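You operate a simulated robot arm through the tools that you are given. There is no shell and no other tool. Be economical: measure what you need, move in short steps, check, and stop when the job is done.

Carry out the task below with a simulated robot arm. There is one attempt and no reset: what you move stays moved.

TASK
Take the teal lens from the steel tray and put it on top of the clear case on the top of the side bench.

It is judged by the outcome, as a careful person would: the job done as asked, and still so three seconds after it is handed in. It fails if anything else is knocked over, pushed out of place, dropped, spilled or broken.

THE ROBOT
A 6-joint arm with a two-finger parallel gripper, fixed in place. Base frame: the origin is at the foot of the arm, x ahead of it, y to its left, z up; the work surface is at about z = 0. Lengths are in mm, angles in degrees, forces in N, time in s.
With the tool pointing down near the work surface it reaches from about 140 to 580 mm from the base axis. Its first joint turns from -66.0 to 66.0 degrees. Payload 2.1 kg.
Tool frame: the origin (TCP) lies between the finger pads and is the grasp point; the fingertips stand 30 mm ahead of it; z points along the fingers, y is the line along which they close. The gripper opens to 94 mm. The fingers are 28 mm wide and 10 mm thick; the gripper's body (50 by 96 mm) begins 55 mm behind the TCP.
Orientation is told as [roll, pitch, yaw] about the base's x, y, z axes, in that order, counted from this pose: with the fingers straight down and closing along the base's y, the tool's x points along the base's -x, its y along +y and its z along -z.

THE INTERFACE
- The arm moves only by the tool play_rows. Its arguments are lists of equal length, an entry for each row: "offset": the shift along the base's x, y, z in units of 300 mm (1.0 is 300 mm), a list of three; "rot": the turn, a rotation vector about the base's x, y, z in units of 120 degrees (1.0 is 120 degrees), a list of three. In form: {"offset": [[dx, dy, dz], ...], "rot": [[ax, ay, az], ...]}. A call has 1 to 10 rows; each row is the pose to reach, as a shift and turn from the pose commanded when the call began. "hand" is the closure in counts, from 0 (fully open) to 255 (shut), set as the call begins (left out, the last holds). A call with a number of a shift or a turn outside -1 to 1 is refused whole. A row lasts 0.2 s, in which the tool goes at most 50 mm and 8.6 degrees; a call with a longer step from one row to the next is refused whole, and so is a gripper value outside its range. A pose out of reach is approached as far as the arm can. The call stops where the force on the tool passes 40 N (or 10 N more than at its start, if that is more) or the arm is blocked; 0.2 s more then pass. The fingers move at their own pace (about 72 mm/s each) and stop on an object; they squeeze with about 32 N. The grip force told is the motor's: it shows also when the fingers shut on nothing. Time passes only in rows, and 0.2 s behind the last, so rows that repeat a pose let the fingers close. It gives the time, the measured TCP pose, the force on the tool (base axes), the opening and the grip force at its end, in the units of the frame above (readings bear some noise), and new pictures: "views" is both (left out), scene, wrist or none.
- Cameras (640 x 400 px; columns grow to the right, rows downward): "scene" is fixed at [75.1, -389.1, 485.3]; the picture's right is [0.55, -0.83, 0.00], its down [-0.48, -0.32, -0.82] and it looks along [0.68, 0.45, -0.57] (base axes); focal length 249 px, centre (320, 200). "wrist" rides on the gripper at [-37, 0, -58] in the tool frame; the picture's right is [0.00, -1.00, 0.00], its down [0.97, 0.00, -0.24] and it looks along [0.24, 0.00, 0.97] (tool axes); focal length 218 px, centre (320, 200).
- locate(camera, pixels): for up to 12 pixels [column, row] of the newest picture of that camera ("zoom" is the newest enlarged one), the place [x, y, z] in the base frame of the surface seen there, good to about 2 mm. No time passes.
- enlarge(camera, box): a new picture of the part [left, top, right, bottom] of that camera's present view, enlarged. No time passes.
- hand_in(): hands the job in; it is judged then, once.

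Work in short steps. Measure before you move; look again where a grasp or a placing could have gone wrong, and mend it. You have 60 turns and 120 pictures in all, the two below and enlarged ones among them. Open the gripper and draw the arm clear of the work before you hand the job in, unless the task says otherwise; then end with one line.

The tools are called after ">>>" as name(argument=value, ...) on one line, values as JSON. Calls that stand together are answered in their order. play_rows: Moves the arm, as the interface text tells. Its arguments: {"type":"object","properties":{"offset":{"type":"array","items":{"type":"array","items":{"type":"number"}}},"rot":{"type":"array","items":{"type":"array","items":{"type":"number"}}},"hand":{"type":"number"},"views":{"type":"string","enum":["both","scene","wrist","none"]}},"required":["offset","rot"]} The other tools are called the same way: locate (camera, pixels) gives the place of the surface under pixels of a picture; enlarge (camera, box) takes an enlarged picture of a part of a camera's view; hand_in () hands the job in.

At the start:

```text
clock: 0.0
ee_pos: [251.9, -140.0, 302.7]
tool_rot: [-0.2, -0.1, -0.1]
ft_force: [0.9, -0.4, -0.1]
gripper_width: 94.1
grip_force: 0.0
```

scene: 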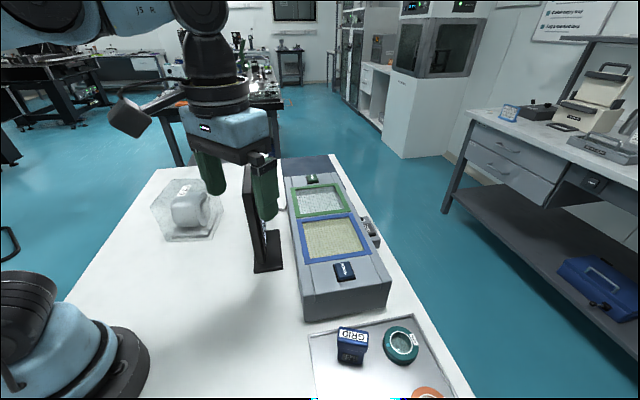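
wrist: 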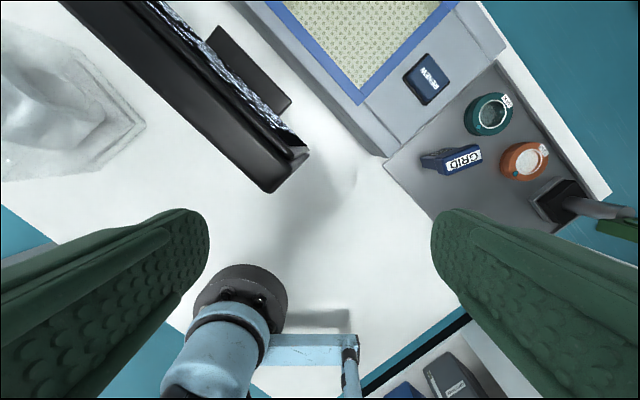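

The teal lens shows at scene (401,345) and wrist (488,113). I need to find the clear case and the side bench, so I measure and enlarge.

>>> locate(camera="scene", pixels=[[401, 345], [401, 328], [352, 345], [188, 210], [185, 185], [344, 270], [430, 392], [265, 265], [250, 195], [320, 385], [600, 90]])

>>> locate(camera="wrist", pixels=[[488, 113], [470, 115], [509, 115], [488, 95], [488, 134], [525, 160], [455, 160], [455, 380], [400, 392], [410, 340], [560, 200], [60, 100]])

>>> enlarge(camera="wrist", box=[340, 280, 540, 400])

>>> enlarge(camera="wrist", box=[400, 60, 640, 240])

>>> enlarge(camera="scene", box=[120, 150, 420, 400])

```text
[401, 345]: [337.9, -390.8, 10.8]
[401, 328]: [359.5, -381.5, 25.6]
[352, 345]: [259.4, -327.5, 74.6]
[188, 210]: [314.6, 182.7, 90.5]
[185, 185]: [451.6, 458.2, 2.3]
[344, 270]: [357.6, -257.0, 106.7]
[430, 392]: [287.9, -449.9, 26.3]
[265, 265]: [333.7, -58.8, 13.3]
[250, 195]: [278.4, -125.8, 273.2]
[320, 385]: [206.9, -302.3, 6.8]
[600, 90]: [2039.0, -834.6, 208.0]
```

```text
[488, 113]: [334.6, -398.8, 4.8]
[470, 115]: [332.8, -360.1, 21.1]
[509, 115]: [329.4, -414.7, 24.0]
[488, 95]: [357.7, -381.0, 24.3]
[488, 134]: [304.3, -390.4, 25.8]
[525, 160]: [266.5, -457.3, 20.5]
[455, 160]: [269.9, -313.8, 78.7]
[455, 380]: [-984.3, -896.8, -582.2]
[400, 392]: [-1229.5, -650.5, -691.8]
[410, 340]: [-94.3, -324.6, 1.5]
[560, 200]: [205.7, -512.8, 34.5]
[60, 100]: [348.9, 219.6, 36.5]
```

```text
3.20 times, centred on (440, 340) of wrist
```

zoom: 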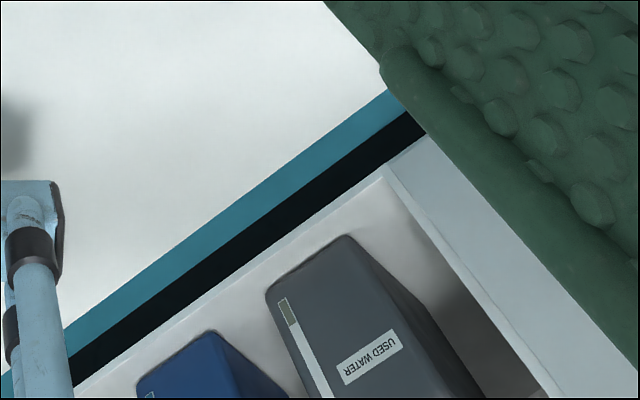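

```text
2.22 times, centred on (520, 150) of wrist
```

zoom: 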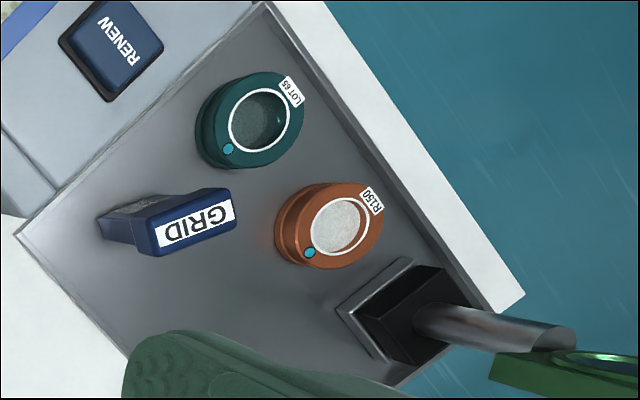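

```text
1.60 times, centred on (270, 275) of scene
```

zoom: 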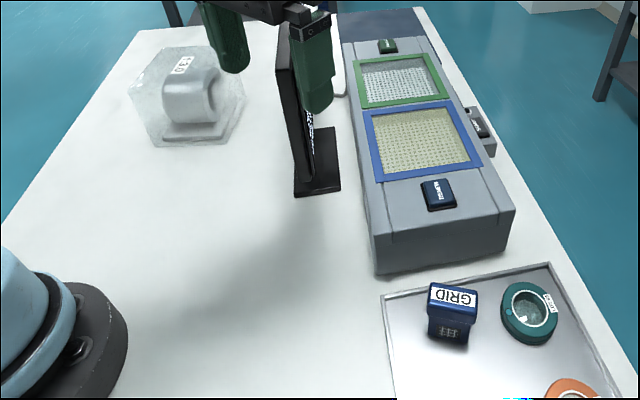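

The clear case seems to be the transparent hexagonal box at scene (188,210) on the white bench top. I measure it, the black stand, and the machine between.

>>> enlarge(camera="scene", box=[140, 165, 240, 255])

>>> locate(camera="wrist", pixels=[[293, 155], [270, 185], [140, 5], [80, 10], [146, 124], [110, 60], [30, 60], [90, 150], [15, 110], [600, 210], [625, 235], [380, 150]])

>>> locate(camera="scene", pixels=[[168, 241], [212, 236], [150, 210], [222, 208], [200, 182], [160, 195], [185, 215], [192, 198], [200, 225], [340, 352], [365, 330], [262, 230]])

```text
4.44 times, centred on (190, 210) of scene
```

zoom: 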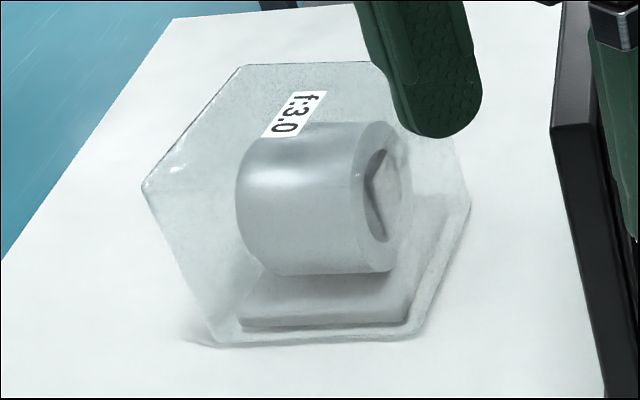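

```text
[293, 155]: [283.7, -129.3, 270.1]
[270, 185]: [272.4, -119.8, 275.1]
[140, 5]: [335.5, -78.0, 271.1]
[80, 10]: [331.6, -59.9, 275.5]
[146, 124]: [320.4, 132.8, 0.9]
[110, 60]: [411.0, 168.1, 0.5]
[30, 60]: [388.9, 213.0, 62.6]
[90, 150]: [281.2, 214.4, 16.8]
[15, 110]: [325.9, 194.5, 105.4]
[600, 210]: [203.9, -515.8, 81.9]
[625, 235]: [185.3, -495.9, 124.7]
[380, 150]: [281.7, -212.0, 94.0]
```

```text
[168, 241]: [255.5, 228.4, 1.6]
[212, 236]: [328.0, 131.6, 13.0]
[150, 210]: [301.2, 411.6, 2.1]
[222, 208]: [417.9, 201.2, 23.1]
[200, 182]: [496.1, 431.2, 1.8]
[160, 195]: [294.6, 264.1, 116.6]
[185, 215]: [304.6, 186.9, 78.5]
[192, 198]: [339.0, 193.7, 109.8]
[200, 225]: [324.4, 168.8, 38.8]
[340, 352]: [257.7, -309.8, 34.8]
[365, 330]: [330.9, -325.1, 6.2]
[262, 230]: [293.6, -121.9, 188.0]
```

>>> locate(camera="zoom", pixels=[[144, 187], [190, 125], [241, 66], [300, 66], [350, 66], [295, 112], [318, 100], [270, 90], [200, 180], [218, 344], [414, 335], [468, 203]])

>>> play_rows(offset=[[0, 0, 0.13], [0, 0, 0.26], [-0.1, -0.12, 0.3], [-0.1, -0.28, 0.3], [-0.03, -0.42, 0.3], [0.04, -0.56, 0.28], [0.1, -0.7, 0.2], [0.14, -0.8, 0.1], [0.14, -0.8, 0]], rot=[[0, 0, 0], [0, 0, 0], [0, 0, 0], [0, 0, 0], [0, 0, 0], [0, 0, 0], [0, 0, 0], [0, 0, 0], [0, 0, 0]])

```text
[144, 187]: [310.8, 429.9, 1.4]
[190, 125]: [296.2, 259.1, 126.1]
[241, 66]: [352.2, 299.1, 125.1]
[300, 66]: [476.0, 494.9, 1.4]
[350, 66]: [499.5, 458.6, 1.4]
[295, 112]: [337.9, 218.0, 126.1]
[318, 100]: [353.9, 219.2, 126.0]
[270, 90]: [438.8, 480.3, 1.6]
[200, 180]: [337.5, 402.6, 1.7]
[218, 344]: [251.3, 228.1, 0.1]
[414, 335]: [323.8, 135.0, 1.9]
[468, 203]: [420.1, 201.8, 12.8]
```

```text
refused: row 7 steps farther than a row can; nothing moved
```

The case top is flat at z≈126, centred near (337,217). The first move was refused for a long step; I shorten the steps and go up and over towards the lens.

>>> play_rows(offset=[[0, 0, 0.13], [0, 0, 0.26], [-0.08, -0.1, 0.3], [-0.08, -0.24, 0.3], [-0.01, -0.38, 0.3], [0.06, -0.5, 0.28], [0.13, -0.6, 0.22], [0.17, -0.7, 0.13], [0.19, -0.78, 0.02], [0.19, -0.78, -0.1]], rot=[[0, 0, 0], [0, 0, 0], [0, 0, 0], [0, 0, 0], [0, 0, 0], [0, 0, 0], [0, 0, 0], [0, 0, 0], [0, 0, 0], [0, 0, 0]])

```text
clock: 2.2
ee_pos: [309.3, -375.0, 273.0]
tool_rot: [-0.1, -0.1, -0.1]
ft_force: [-0.7, -0.1, 0.4]
gripper_width: 94.0
grip_force: 0.1
```

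scene: 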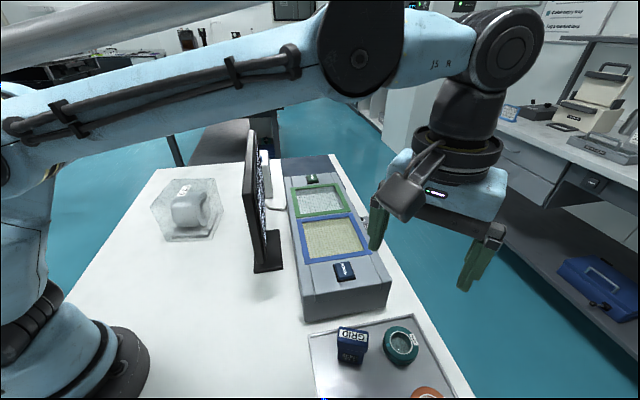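
wrist: 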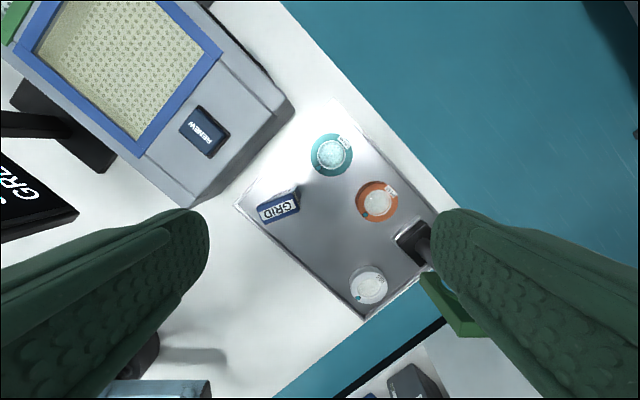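

>>> enlarge(camera="wrist", box=[240, 100, 440, 225])

```text
3.20 times, centred on (340, 162) of wrist
```

zoom: 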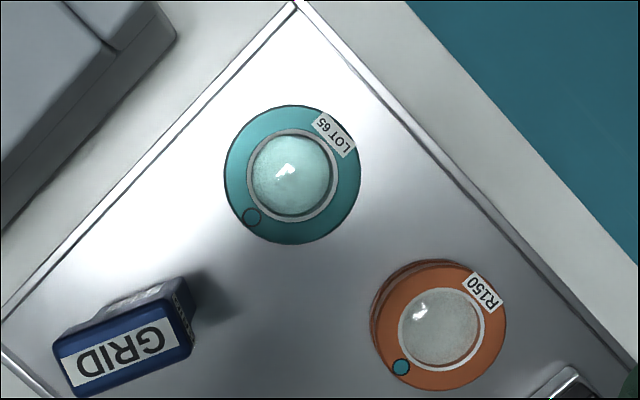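

>>> locate(camera="zoom", pixels=[[230, 175], [354, 175], [290, 112], [290, 238], [290, 175], [350, 210], [200, 200], [380, 330], [450, 268], [185, 290], [165, 30], [450, 180]])

```text
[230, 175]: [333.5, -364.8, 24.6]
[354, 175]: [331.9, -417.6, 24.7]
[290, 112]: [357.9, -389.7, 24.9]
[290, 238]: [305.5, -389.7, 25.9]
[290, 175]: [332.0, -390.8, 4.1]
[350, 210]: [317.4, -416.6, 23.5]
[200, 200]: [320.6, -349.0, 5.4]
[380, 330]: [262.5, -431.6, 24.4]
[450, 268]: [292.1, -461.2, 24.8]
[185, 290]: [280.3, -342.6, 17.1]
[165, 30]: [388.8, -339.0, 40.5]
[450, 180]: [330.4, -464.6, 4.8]
```

The lens is centred near (332,-391), about 54 mm across, z 4.5 to 25. I part-close to ~70 mm to clear the tray rim and go down to just above it.

>>> play_rows(hand=65, offset=[[0.077, -0.055, -0.1], [0.077, -0.055, -0.25], [0.077, -0.055, -0.4], [0.077, -0.055, -0.53], [0.077, -0.055, -0.64], [0.077, -0.055, -0.64]], rot=[[0, 0, 0], [0, 0, 0], [0, 0, 0], [0, 0, 0], [0, 0, 0], [0, 0, 0]])

```text
clock: 3.6
ee_pos: [330.5, -391.2, 80.3]
tool_rot: [-0.1, -0.1, 0.0]
ft_force: [-0.1, -0.2, -0.8]
gripper_width: 69.9
grip_force: 0.1
```

scene: 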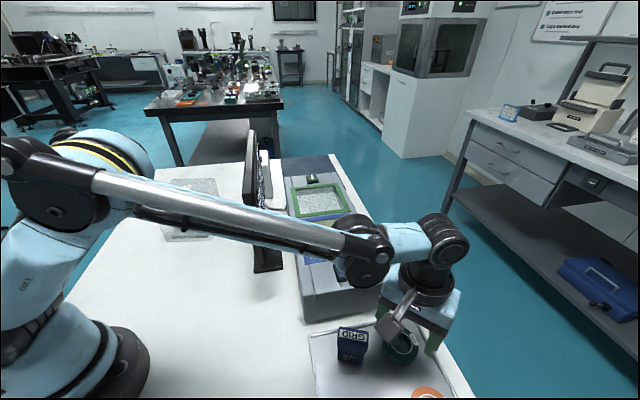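
wrist: 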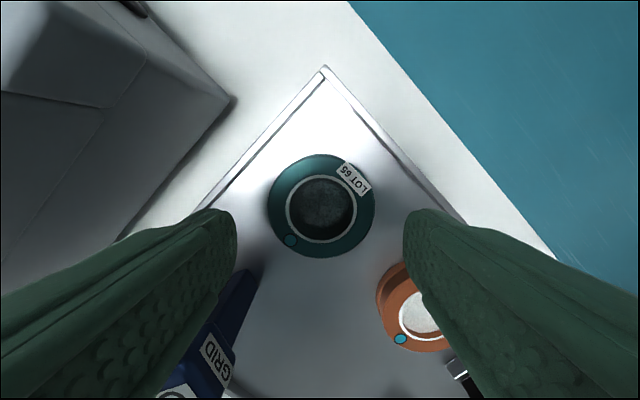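

Aligned over the lens, neighbours clear. Descend to TCP z≈39.

>>> play_rows(offset=[[0.004, 0, -0.06], [0.004, 0, -0.11], [0.004, 0, -0.137], [0.004, 0, -0.137]], rot=[[0, 0, 0], [0, 0, 0], [0, 0, 0], [0, 0, 0]])

>>> play_rows(hand=255, offset=[[0, 0, 0], [0, 0, 0], [0, 0, 0], [0, 0, 0]], rot=[[0, 0, 0], [0, 0, 0], [0, 0, 0], [0, 0, 0]])

```text
clock: 4.6
ee_pos: [331.2, -390.7, 39.7]
tool_rot: [-0.1, -0.3, 0.0]
ft_force: [-0.2, 0.6, -0.3]
gripper_width: 69.8
grip_force: 0.0
```

scene: 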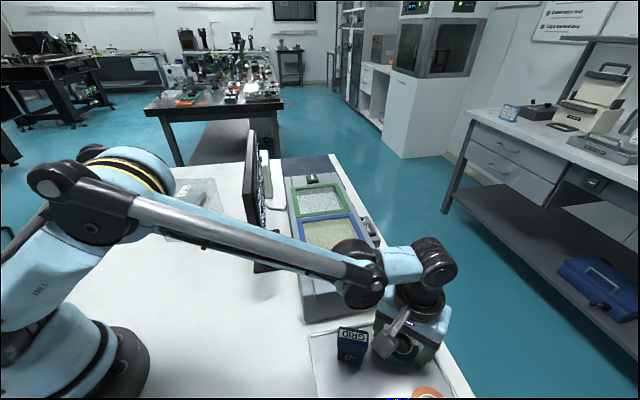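
wrist: 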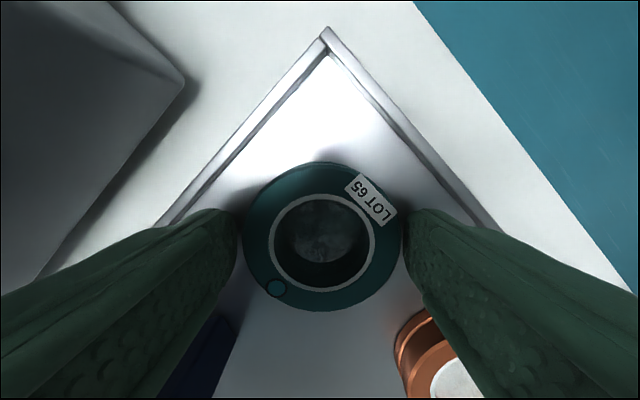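

```text
clock: 5.6
ee_pos: [332.5, -388.6, 41.5]
tool_rot: [-0.1, -0.1, -0.1]
ft_force: [0.8, -0.3, -1.1]
gripper_width: 58.6
grip_force: 32.3
```

scene: 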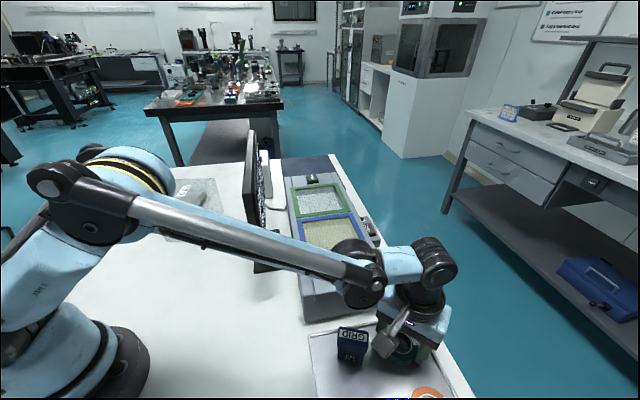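
wrist: 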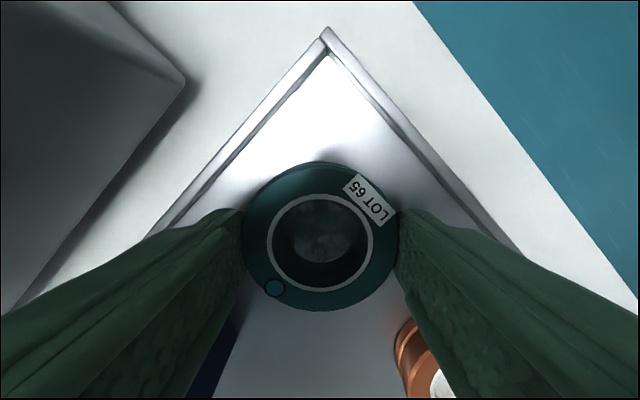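

Gripped at 58.6 mm, 32 N. Lift straight up.

>>> play_rows(offset=[[0, 0, 0.06], [0, 0, 0.18], [0, 0, 0.32], [0, 0, 0.46], [0, 0, 0.6], [0, 0, 0.74], [0, 0, 0.88], [-0.04, 0.04, 0.99]], rot=[[0, 0, 0], [0, 0, 0], [0, 0, 0], [0, 0, 0], [0, 0, 0], [0, 0, 0], [0, 0, 0], [0, 0, 0]])

```text
clock: 7.4
ee_pos: [315.4, -371.8, 331.2]
tool_rot: [0.0, -0.1, -0.1]
ft_force: [0.2, -0.3, -0.1]
gripper_width: 58.6
grip_force: 31.8
out of reach, approached as far as the arm can: row 7, 8
```

scene: 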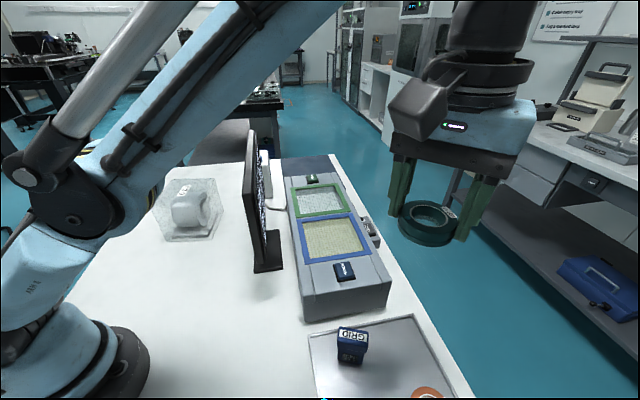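
wrist: 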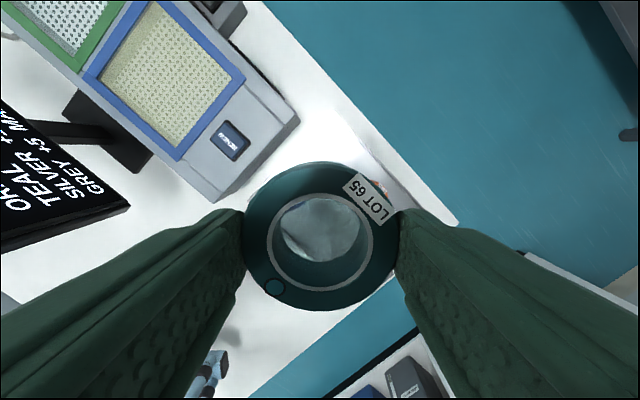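

The lens is held and lifted level. The black stand is a sign with writing (wrist (60,180)); I take a quick look at it.

>>> enlarge(camera="wrist", box=[0, 90, 150, 260])

```text
2.35 times, centred on (75, 175) of wrist
```

zoom: 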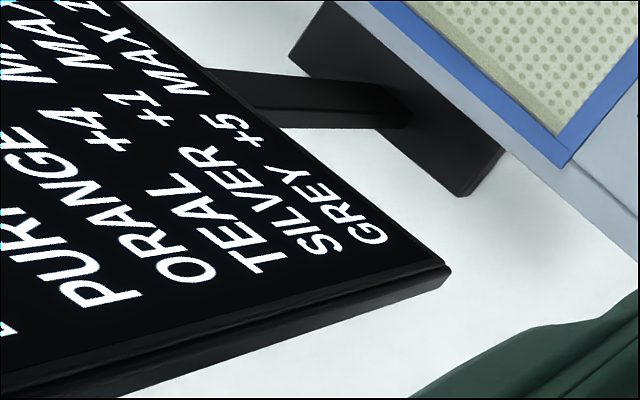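

The sign seems to list rules by colour ("TEAL +1 MAX…"). It may matter for handling, so I read it in full on the way over.

>>> play_rows(offset=[[-0.08, 0.1, 0.03], [-0.18, 0.2, 0.05], [-0.25, 0.28, 0.05], [-0.25, 0.28, 0.05]], rot=[[0, 0, 0], [0, 0, 0], [0, 0, 0], [0, 0, 0]], views="wrist")

>>> enlarge(camera="wrist", box=[0, 0, 320, 200])

```text
clock: 8.4
ee_pos: [238.5, -287.1, 344.4]
tool_rot: [0.0, 0.0, 0.0]
ft_force: [0.0, 0.7, -0.4]
gripper_width: 58.7
grip_force: 32.1
```

wrist: 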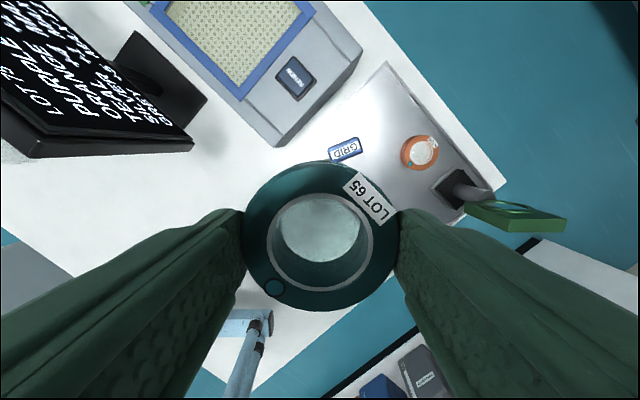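

```text
2.00 times, centred on (160, 100) of wrist
```

zoom: 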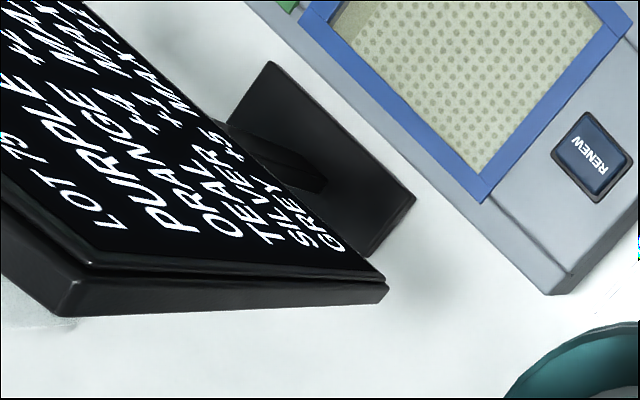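

The sign is only a colour table for lot 75; nothing about handling. I swing across, keeping the lens above the sign's 275 mm top.

>>> play_rows(offset=[[-0.05, 0.13, 0.02], [-0.083, 0.28, 0.02], [-0.09, 0.43, 0.02], [-0.09, 0.58, 0.02], [-0.09, 0.73, 0.02], [-0.067, 0.87, 0.02], [-0.05, 0.98, 0.02]], rot=[[0, 0, 0], [0, 0, 0], [0, 0, 0], [0, 0, 0], [0, 0, 0], [0, 0, 0], [0, 0, 0]], views="scene")

>>> play_rows(offset=[[0.03, 0.12, 0], [0.09, 0.26, 0], [0.16, 0.39, 0], [0.24, 0.51, 0], [0.31, 0.62, 0], [0.31, 0.62, 0]], rot=[[0, 0, 0], [0, 0, 0], [0, 0, 0], [0, 0, 0], [0, 0, 0], [0, 0, 0]])

```text
clock: 10.0
ee_pos: [225.3, 6.8, 351.1]
tool_rot: [0.0, -0.1, -0.1]
ft_force: [0.7, 0.7, -0.8]
gripper_width: 58.5
grip_force: 31.8
```

scene: 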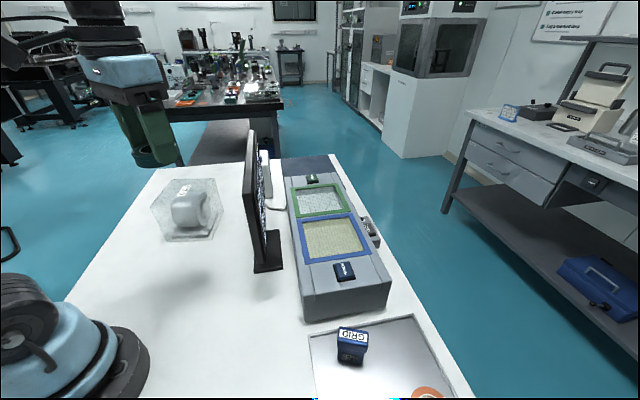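

```text
clock: 11.4
ee_pos: [318.0, 192.8, 351.5]
tool_rot: [-0.1, -0.1, 0.1]
ft_force: [-0.8, 0.4, -0.8]
gripper_width: 58.3
grip_force: 32.2
```

scene: 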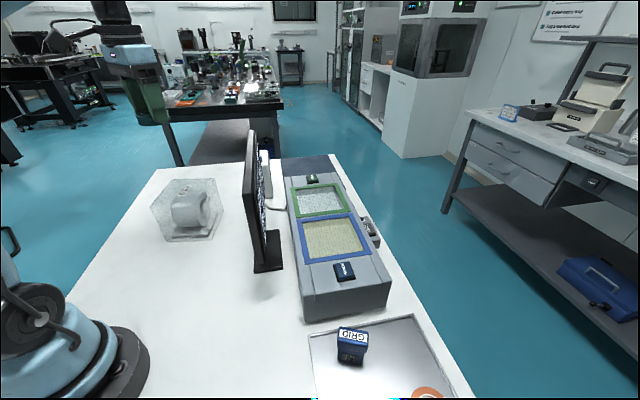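
wrist: 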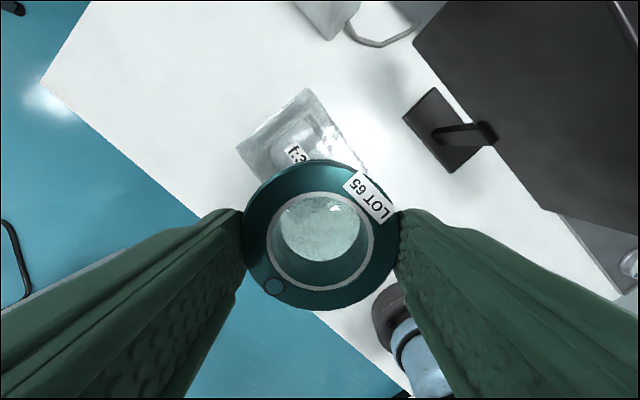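

Above the case now; I recheck its top corners with both views before lowering.

>>> enlarge(camera="wrist", box=[225, 80, 385, 180])

>>> locate(camera="scene", pixels=[[161, 193], [172, 180], [184, 190], [168, 242], [212, 240]])

```text
4.00 times, centred on (305, 130) of wrist
```

zoom: 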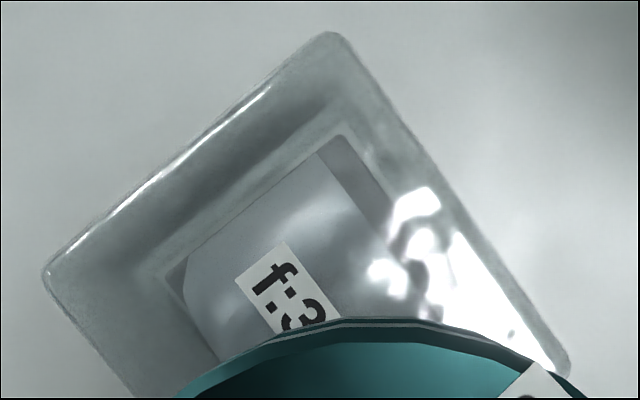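

```text
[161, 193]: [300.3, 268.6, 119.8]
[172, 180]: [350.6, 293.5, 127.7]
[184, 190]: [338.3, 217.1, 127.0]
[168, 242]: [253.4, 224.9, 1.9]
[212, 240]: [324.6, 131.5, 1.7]
```

The case top corners come out at (422,206), (352,299), (324,132), (253,225), centre (337.5,215.5). I lower over it to about 12 mm above contact.

>>> play_rows(offset=[[0.065, 0.076, -0.08], [0.065, 0.076, -0.2], [0.065, 0.076, -0.33], [0.065, 0.076, -0.45], [0.065, 0.076, -0.54], [0.065, 0.076, -0.595], [0.065, 0.076, -0.595]], rot=[[0, 0, 0], [0, 0, 0], [0, 0, 0], [0, 0, 0], [0, 0, 0], [0, 0, 0], [0, 0, 0]])

>>> enlarge(camera="scene", box=[110, 130, 270, 250])

```text
clock: 13.0
ee_pos: [337.7, 218.1, 171.9]
tool_rot: [-0.2, 0.0, 0.0]
ft_force: [-0.2, -0.7, -1.1]
gripper_width: 58.7
grip_force: 31.9
```

scene: 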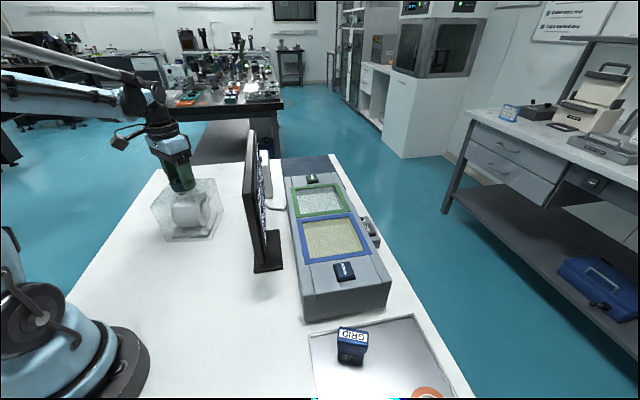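
wrist: 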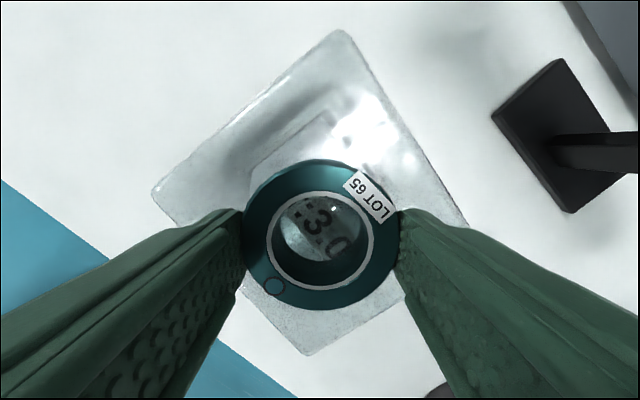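

```text
3.33 times, centred on (190, 190) of scene
```

zoom: 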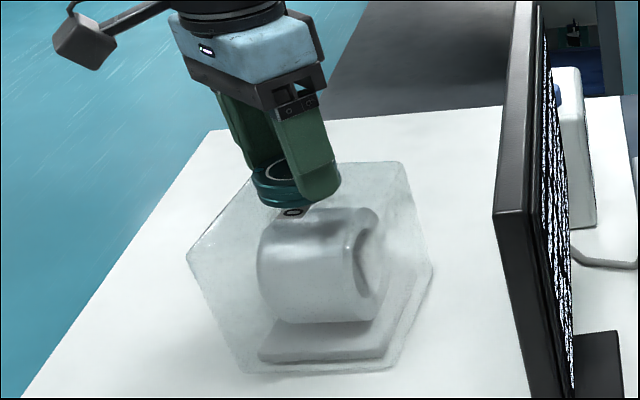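

Well centred on the top. Lower 8 mm, then feel for contact in 1 mm steps.

>>> play_rows(offset=[[0, -0.003, -0.015], [0, -0.003, -0.025], [0, -0.003, -0.025]], rot=[[0, 0, 0], [0, 0, 0], [0, 0, 0]], views="none")

>>> play_rows(offset=[[0, 0, -0.004], [0, 0, -0.004]], rot=[[0, 0, 0], [0, 0, 0]], views="none")

>>> enlarge(camera="scene", box=[150, 150, 230, 210])

```text
clock: 13.8
ee_pos: [337.8, 215.4, 164.7]
tool_rot: [0.0, -0.1, 0.0]
ft_force: [0.2, 0.2, -1.0]
gripper_width: 58.7
grip_force: 31.6
```

```text
clock: 14.4
ee_pos: [336.9, 214.5, 163.4]
tool_rot: [-0.2, -0.1, 0.1]
ft_force: [-0.6, -1.1, -0.9]
gripper_width: 58.4
grip_force: 31.9
```

```text
6.67 times, centred on (190, 180) of scene
```

zoom: 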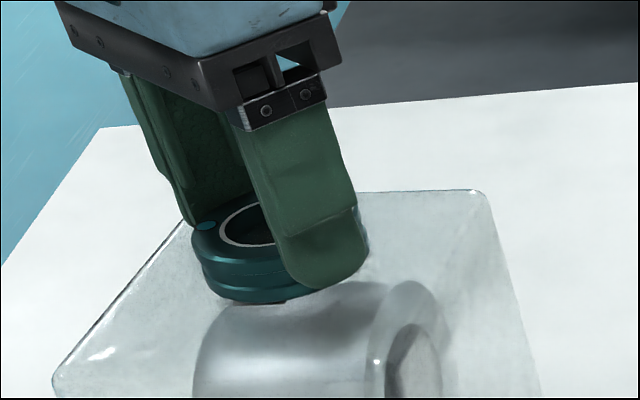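

>>> play_rows(offset=[[0, 0, -0.0035], [0, 0, -0.0035]], rot=[[0, 0, 0], [0, 0, 0]], views="none")

>>> play_rows(offset=[[0, 0, -0.0025], [0, 0, -0.0025]], rot=[[0, 0, 0], [0, 0, 0]], views="none")

```text
clock: 15.0
ee_pos: [337.6, 213.7, 162.6]
tool_rot: [-0.2, -0.1, 0.0]
ft_force: [0.1, 0.8, -1.5]
gripper_width: 58.7
grip_force: 32.0
```

```text
clock: 15.6
ee_pos: [336.2, 214.3, 160.9]
tool_rot: [-0.1, -0.1, 0.0]
ft_force: [-0.4, 0.0, -0.1]
gripper_width: 58.8
grip_force: 31.8
```

Still no contact at z≈161; one more step of 0.8 mm at a time.

>>> play_rows(offset=[[0, 0, -0.0027], [0, 0, -0.0027]], rot=[[0, 0, 0], [0, 0, 0]], views="none")

>>> enlarge(camera="scene", box=[150, 150, 230, 210])

```text
clock: 16.2
ee_pos: [338.1, 214.7, 160.6]
tool_rot: [-0.1, -0.1, -0.1]
ft_force: [-0.7, -0.9, 13.4]
gripper_width: 58.7
grip_force: 32.2
```

```text
6.67 times, centred on (190, 180) of scene
```

zoom: 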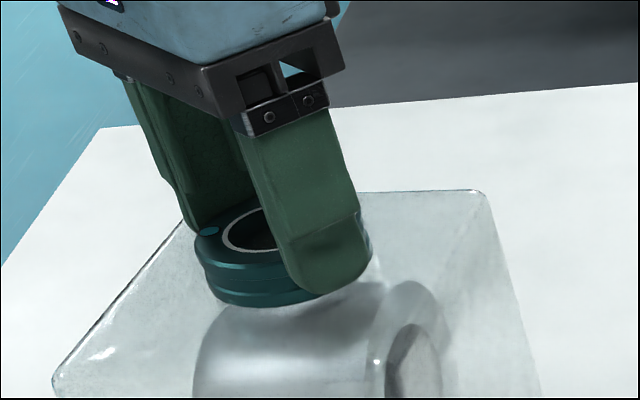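

Contact: 13 N upward. Ease off a touch and open to ~80 mm, then rise.

>>> play_rows(hand=40, offset=[[0, 0, 0.0015], [0, 0, 0.0015], [0, 0, 0.0015], [0, 0, 0.0015]], rot=[[0, 0, 0], [0, 0, 0], [0, 0, 0], [0, 0, 0]], views="wrist")

>>> play_rows(offset=[[0, 0, 0.06], [0, 0, 0.16], [0, 0, 0.3], [0, 0, 0.44], [0, 0, 0.58], [-0.1, -0.05, 0.62], [-0.2, -0.1, 0.62]], rot=[[0, 0, 0], [0, 0, 0], [0, 0, 0], [0, 0, 0], [0, 0, 0], [0, 0, 0], [0, 0, 0]])

>>> enlarge(camera="scene", box=[130, 150, 250, 250])

```text
clock: 17.2
ee_pos: [337.1, 214.2, 160.8]
tool_rot: [-0.1, -0.1, 0.0]
ft_force: [-0.5, 0.1, 0.1]
gripper_width: 79.1
grip_force: 0.0
```

wrist: 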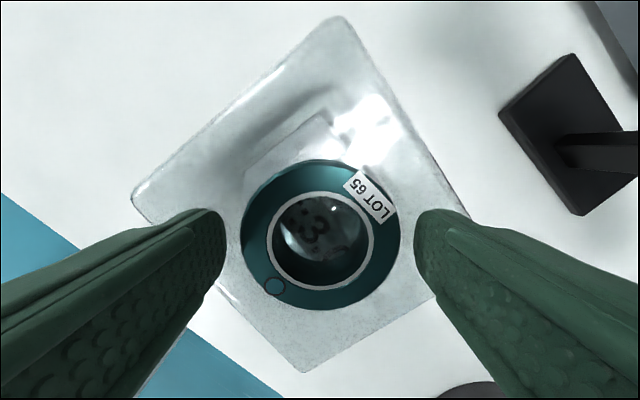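

```text
clock: 18.8
ee_pos: [277.1, 184.3, 347.8]
tool_rot: [-0.1, 0.0, -0.1]
ft_force: [-0.7, -0.1, -0.9]
gripper_width: 79.3
grip_force: 0.1
```

scene: 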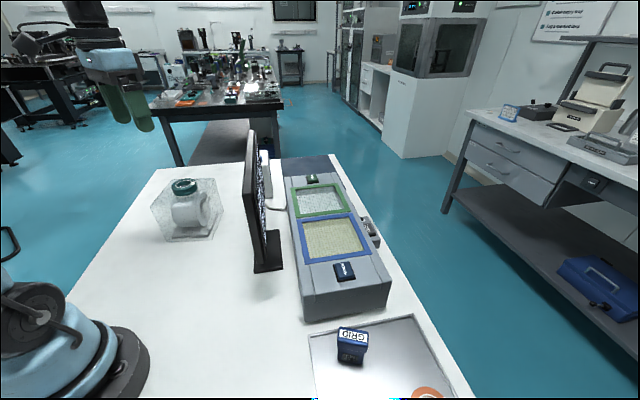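
wrist: 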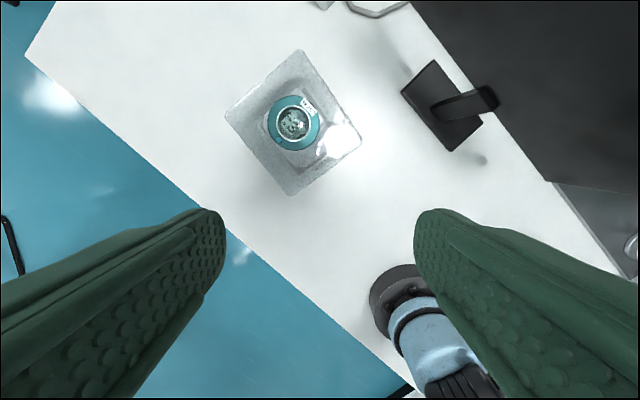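

```text
4.00 times, centred on (190, 200) of scene
```

zoom: 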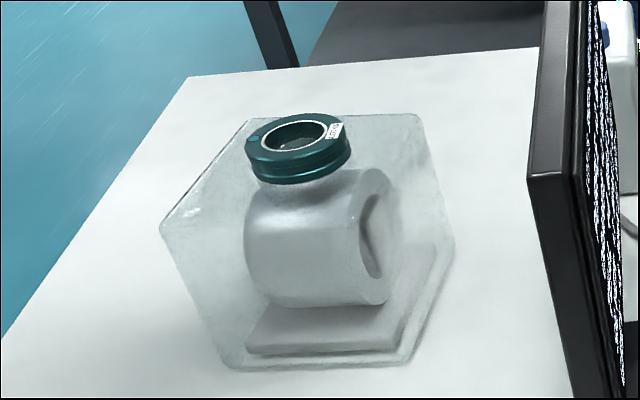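

The lens lies flat and centred on the clear case, nothing else has moved, and the open gripper is clear. I hand in.

>>> hand_in()

```text
The job is handed in.
```

The teal lens is resting flat in the middle of the clear case's top. Nothing else looked disturbed in the last pictures, and the open gripper was clear when I handed in. The only clear case I could find was on the white bench top that also holds the steel tray, so I took that as the side bench.
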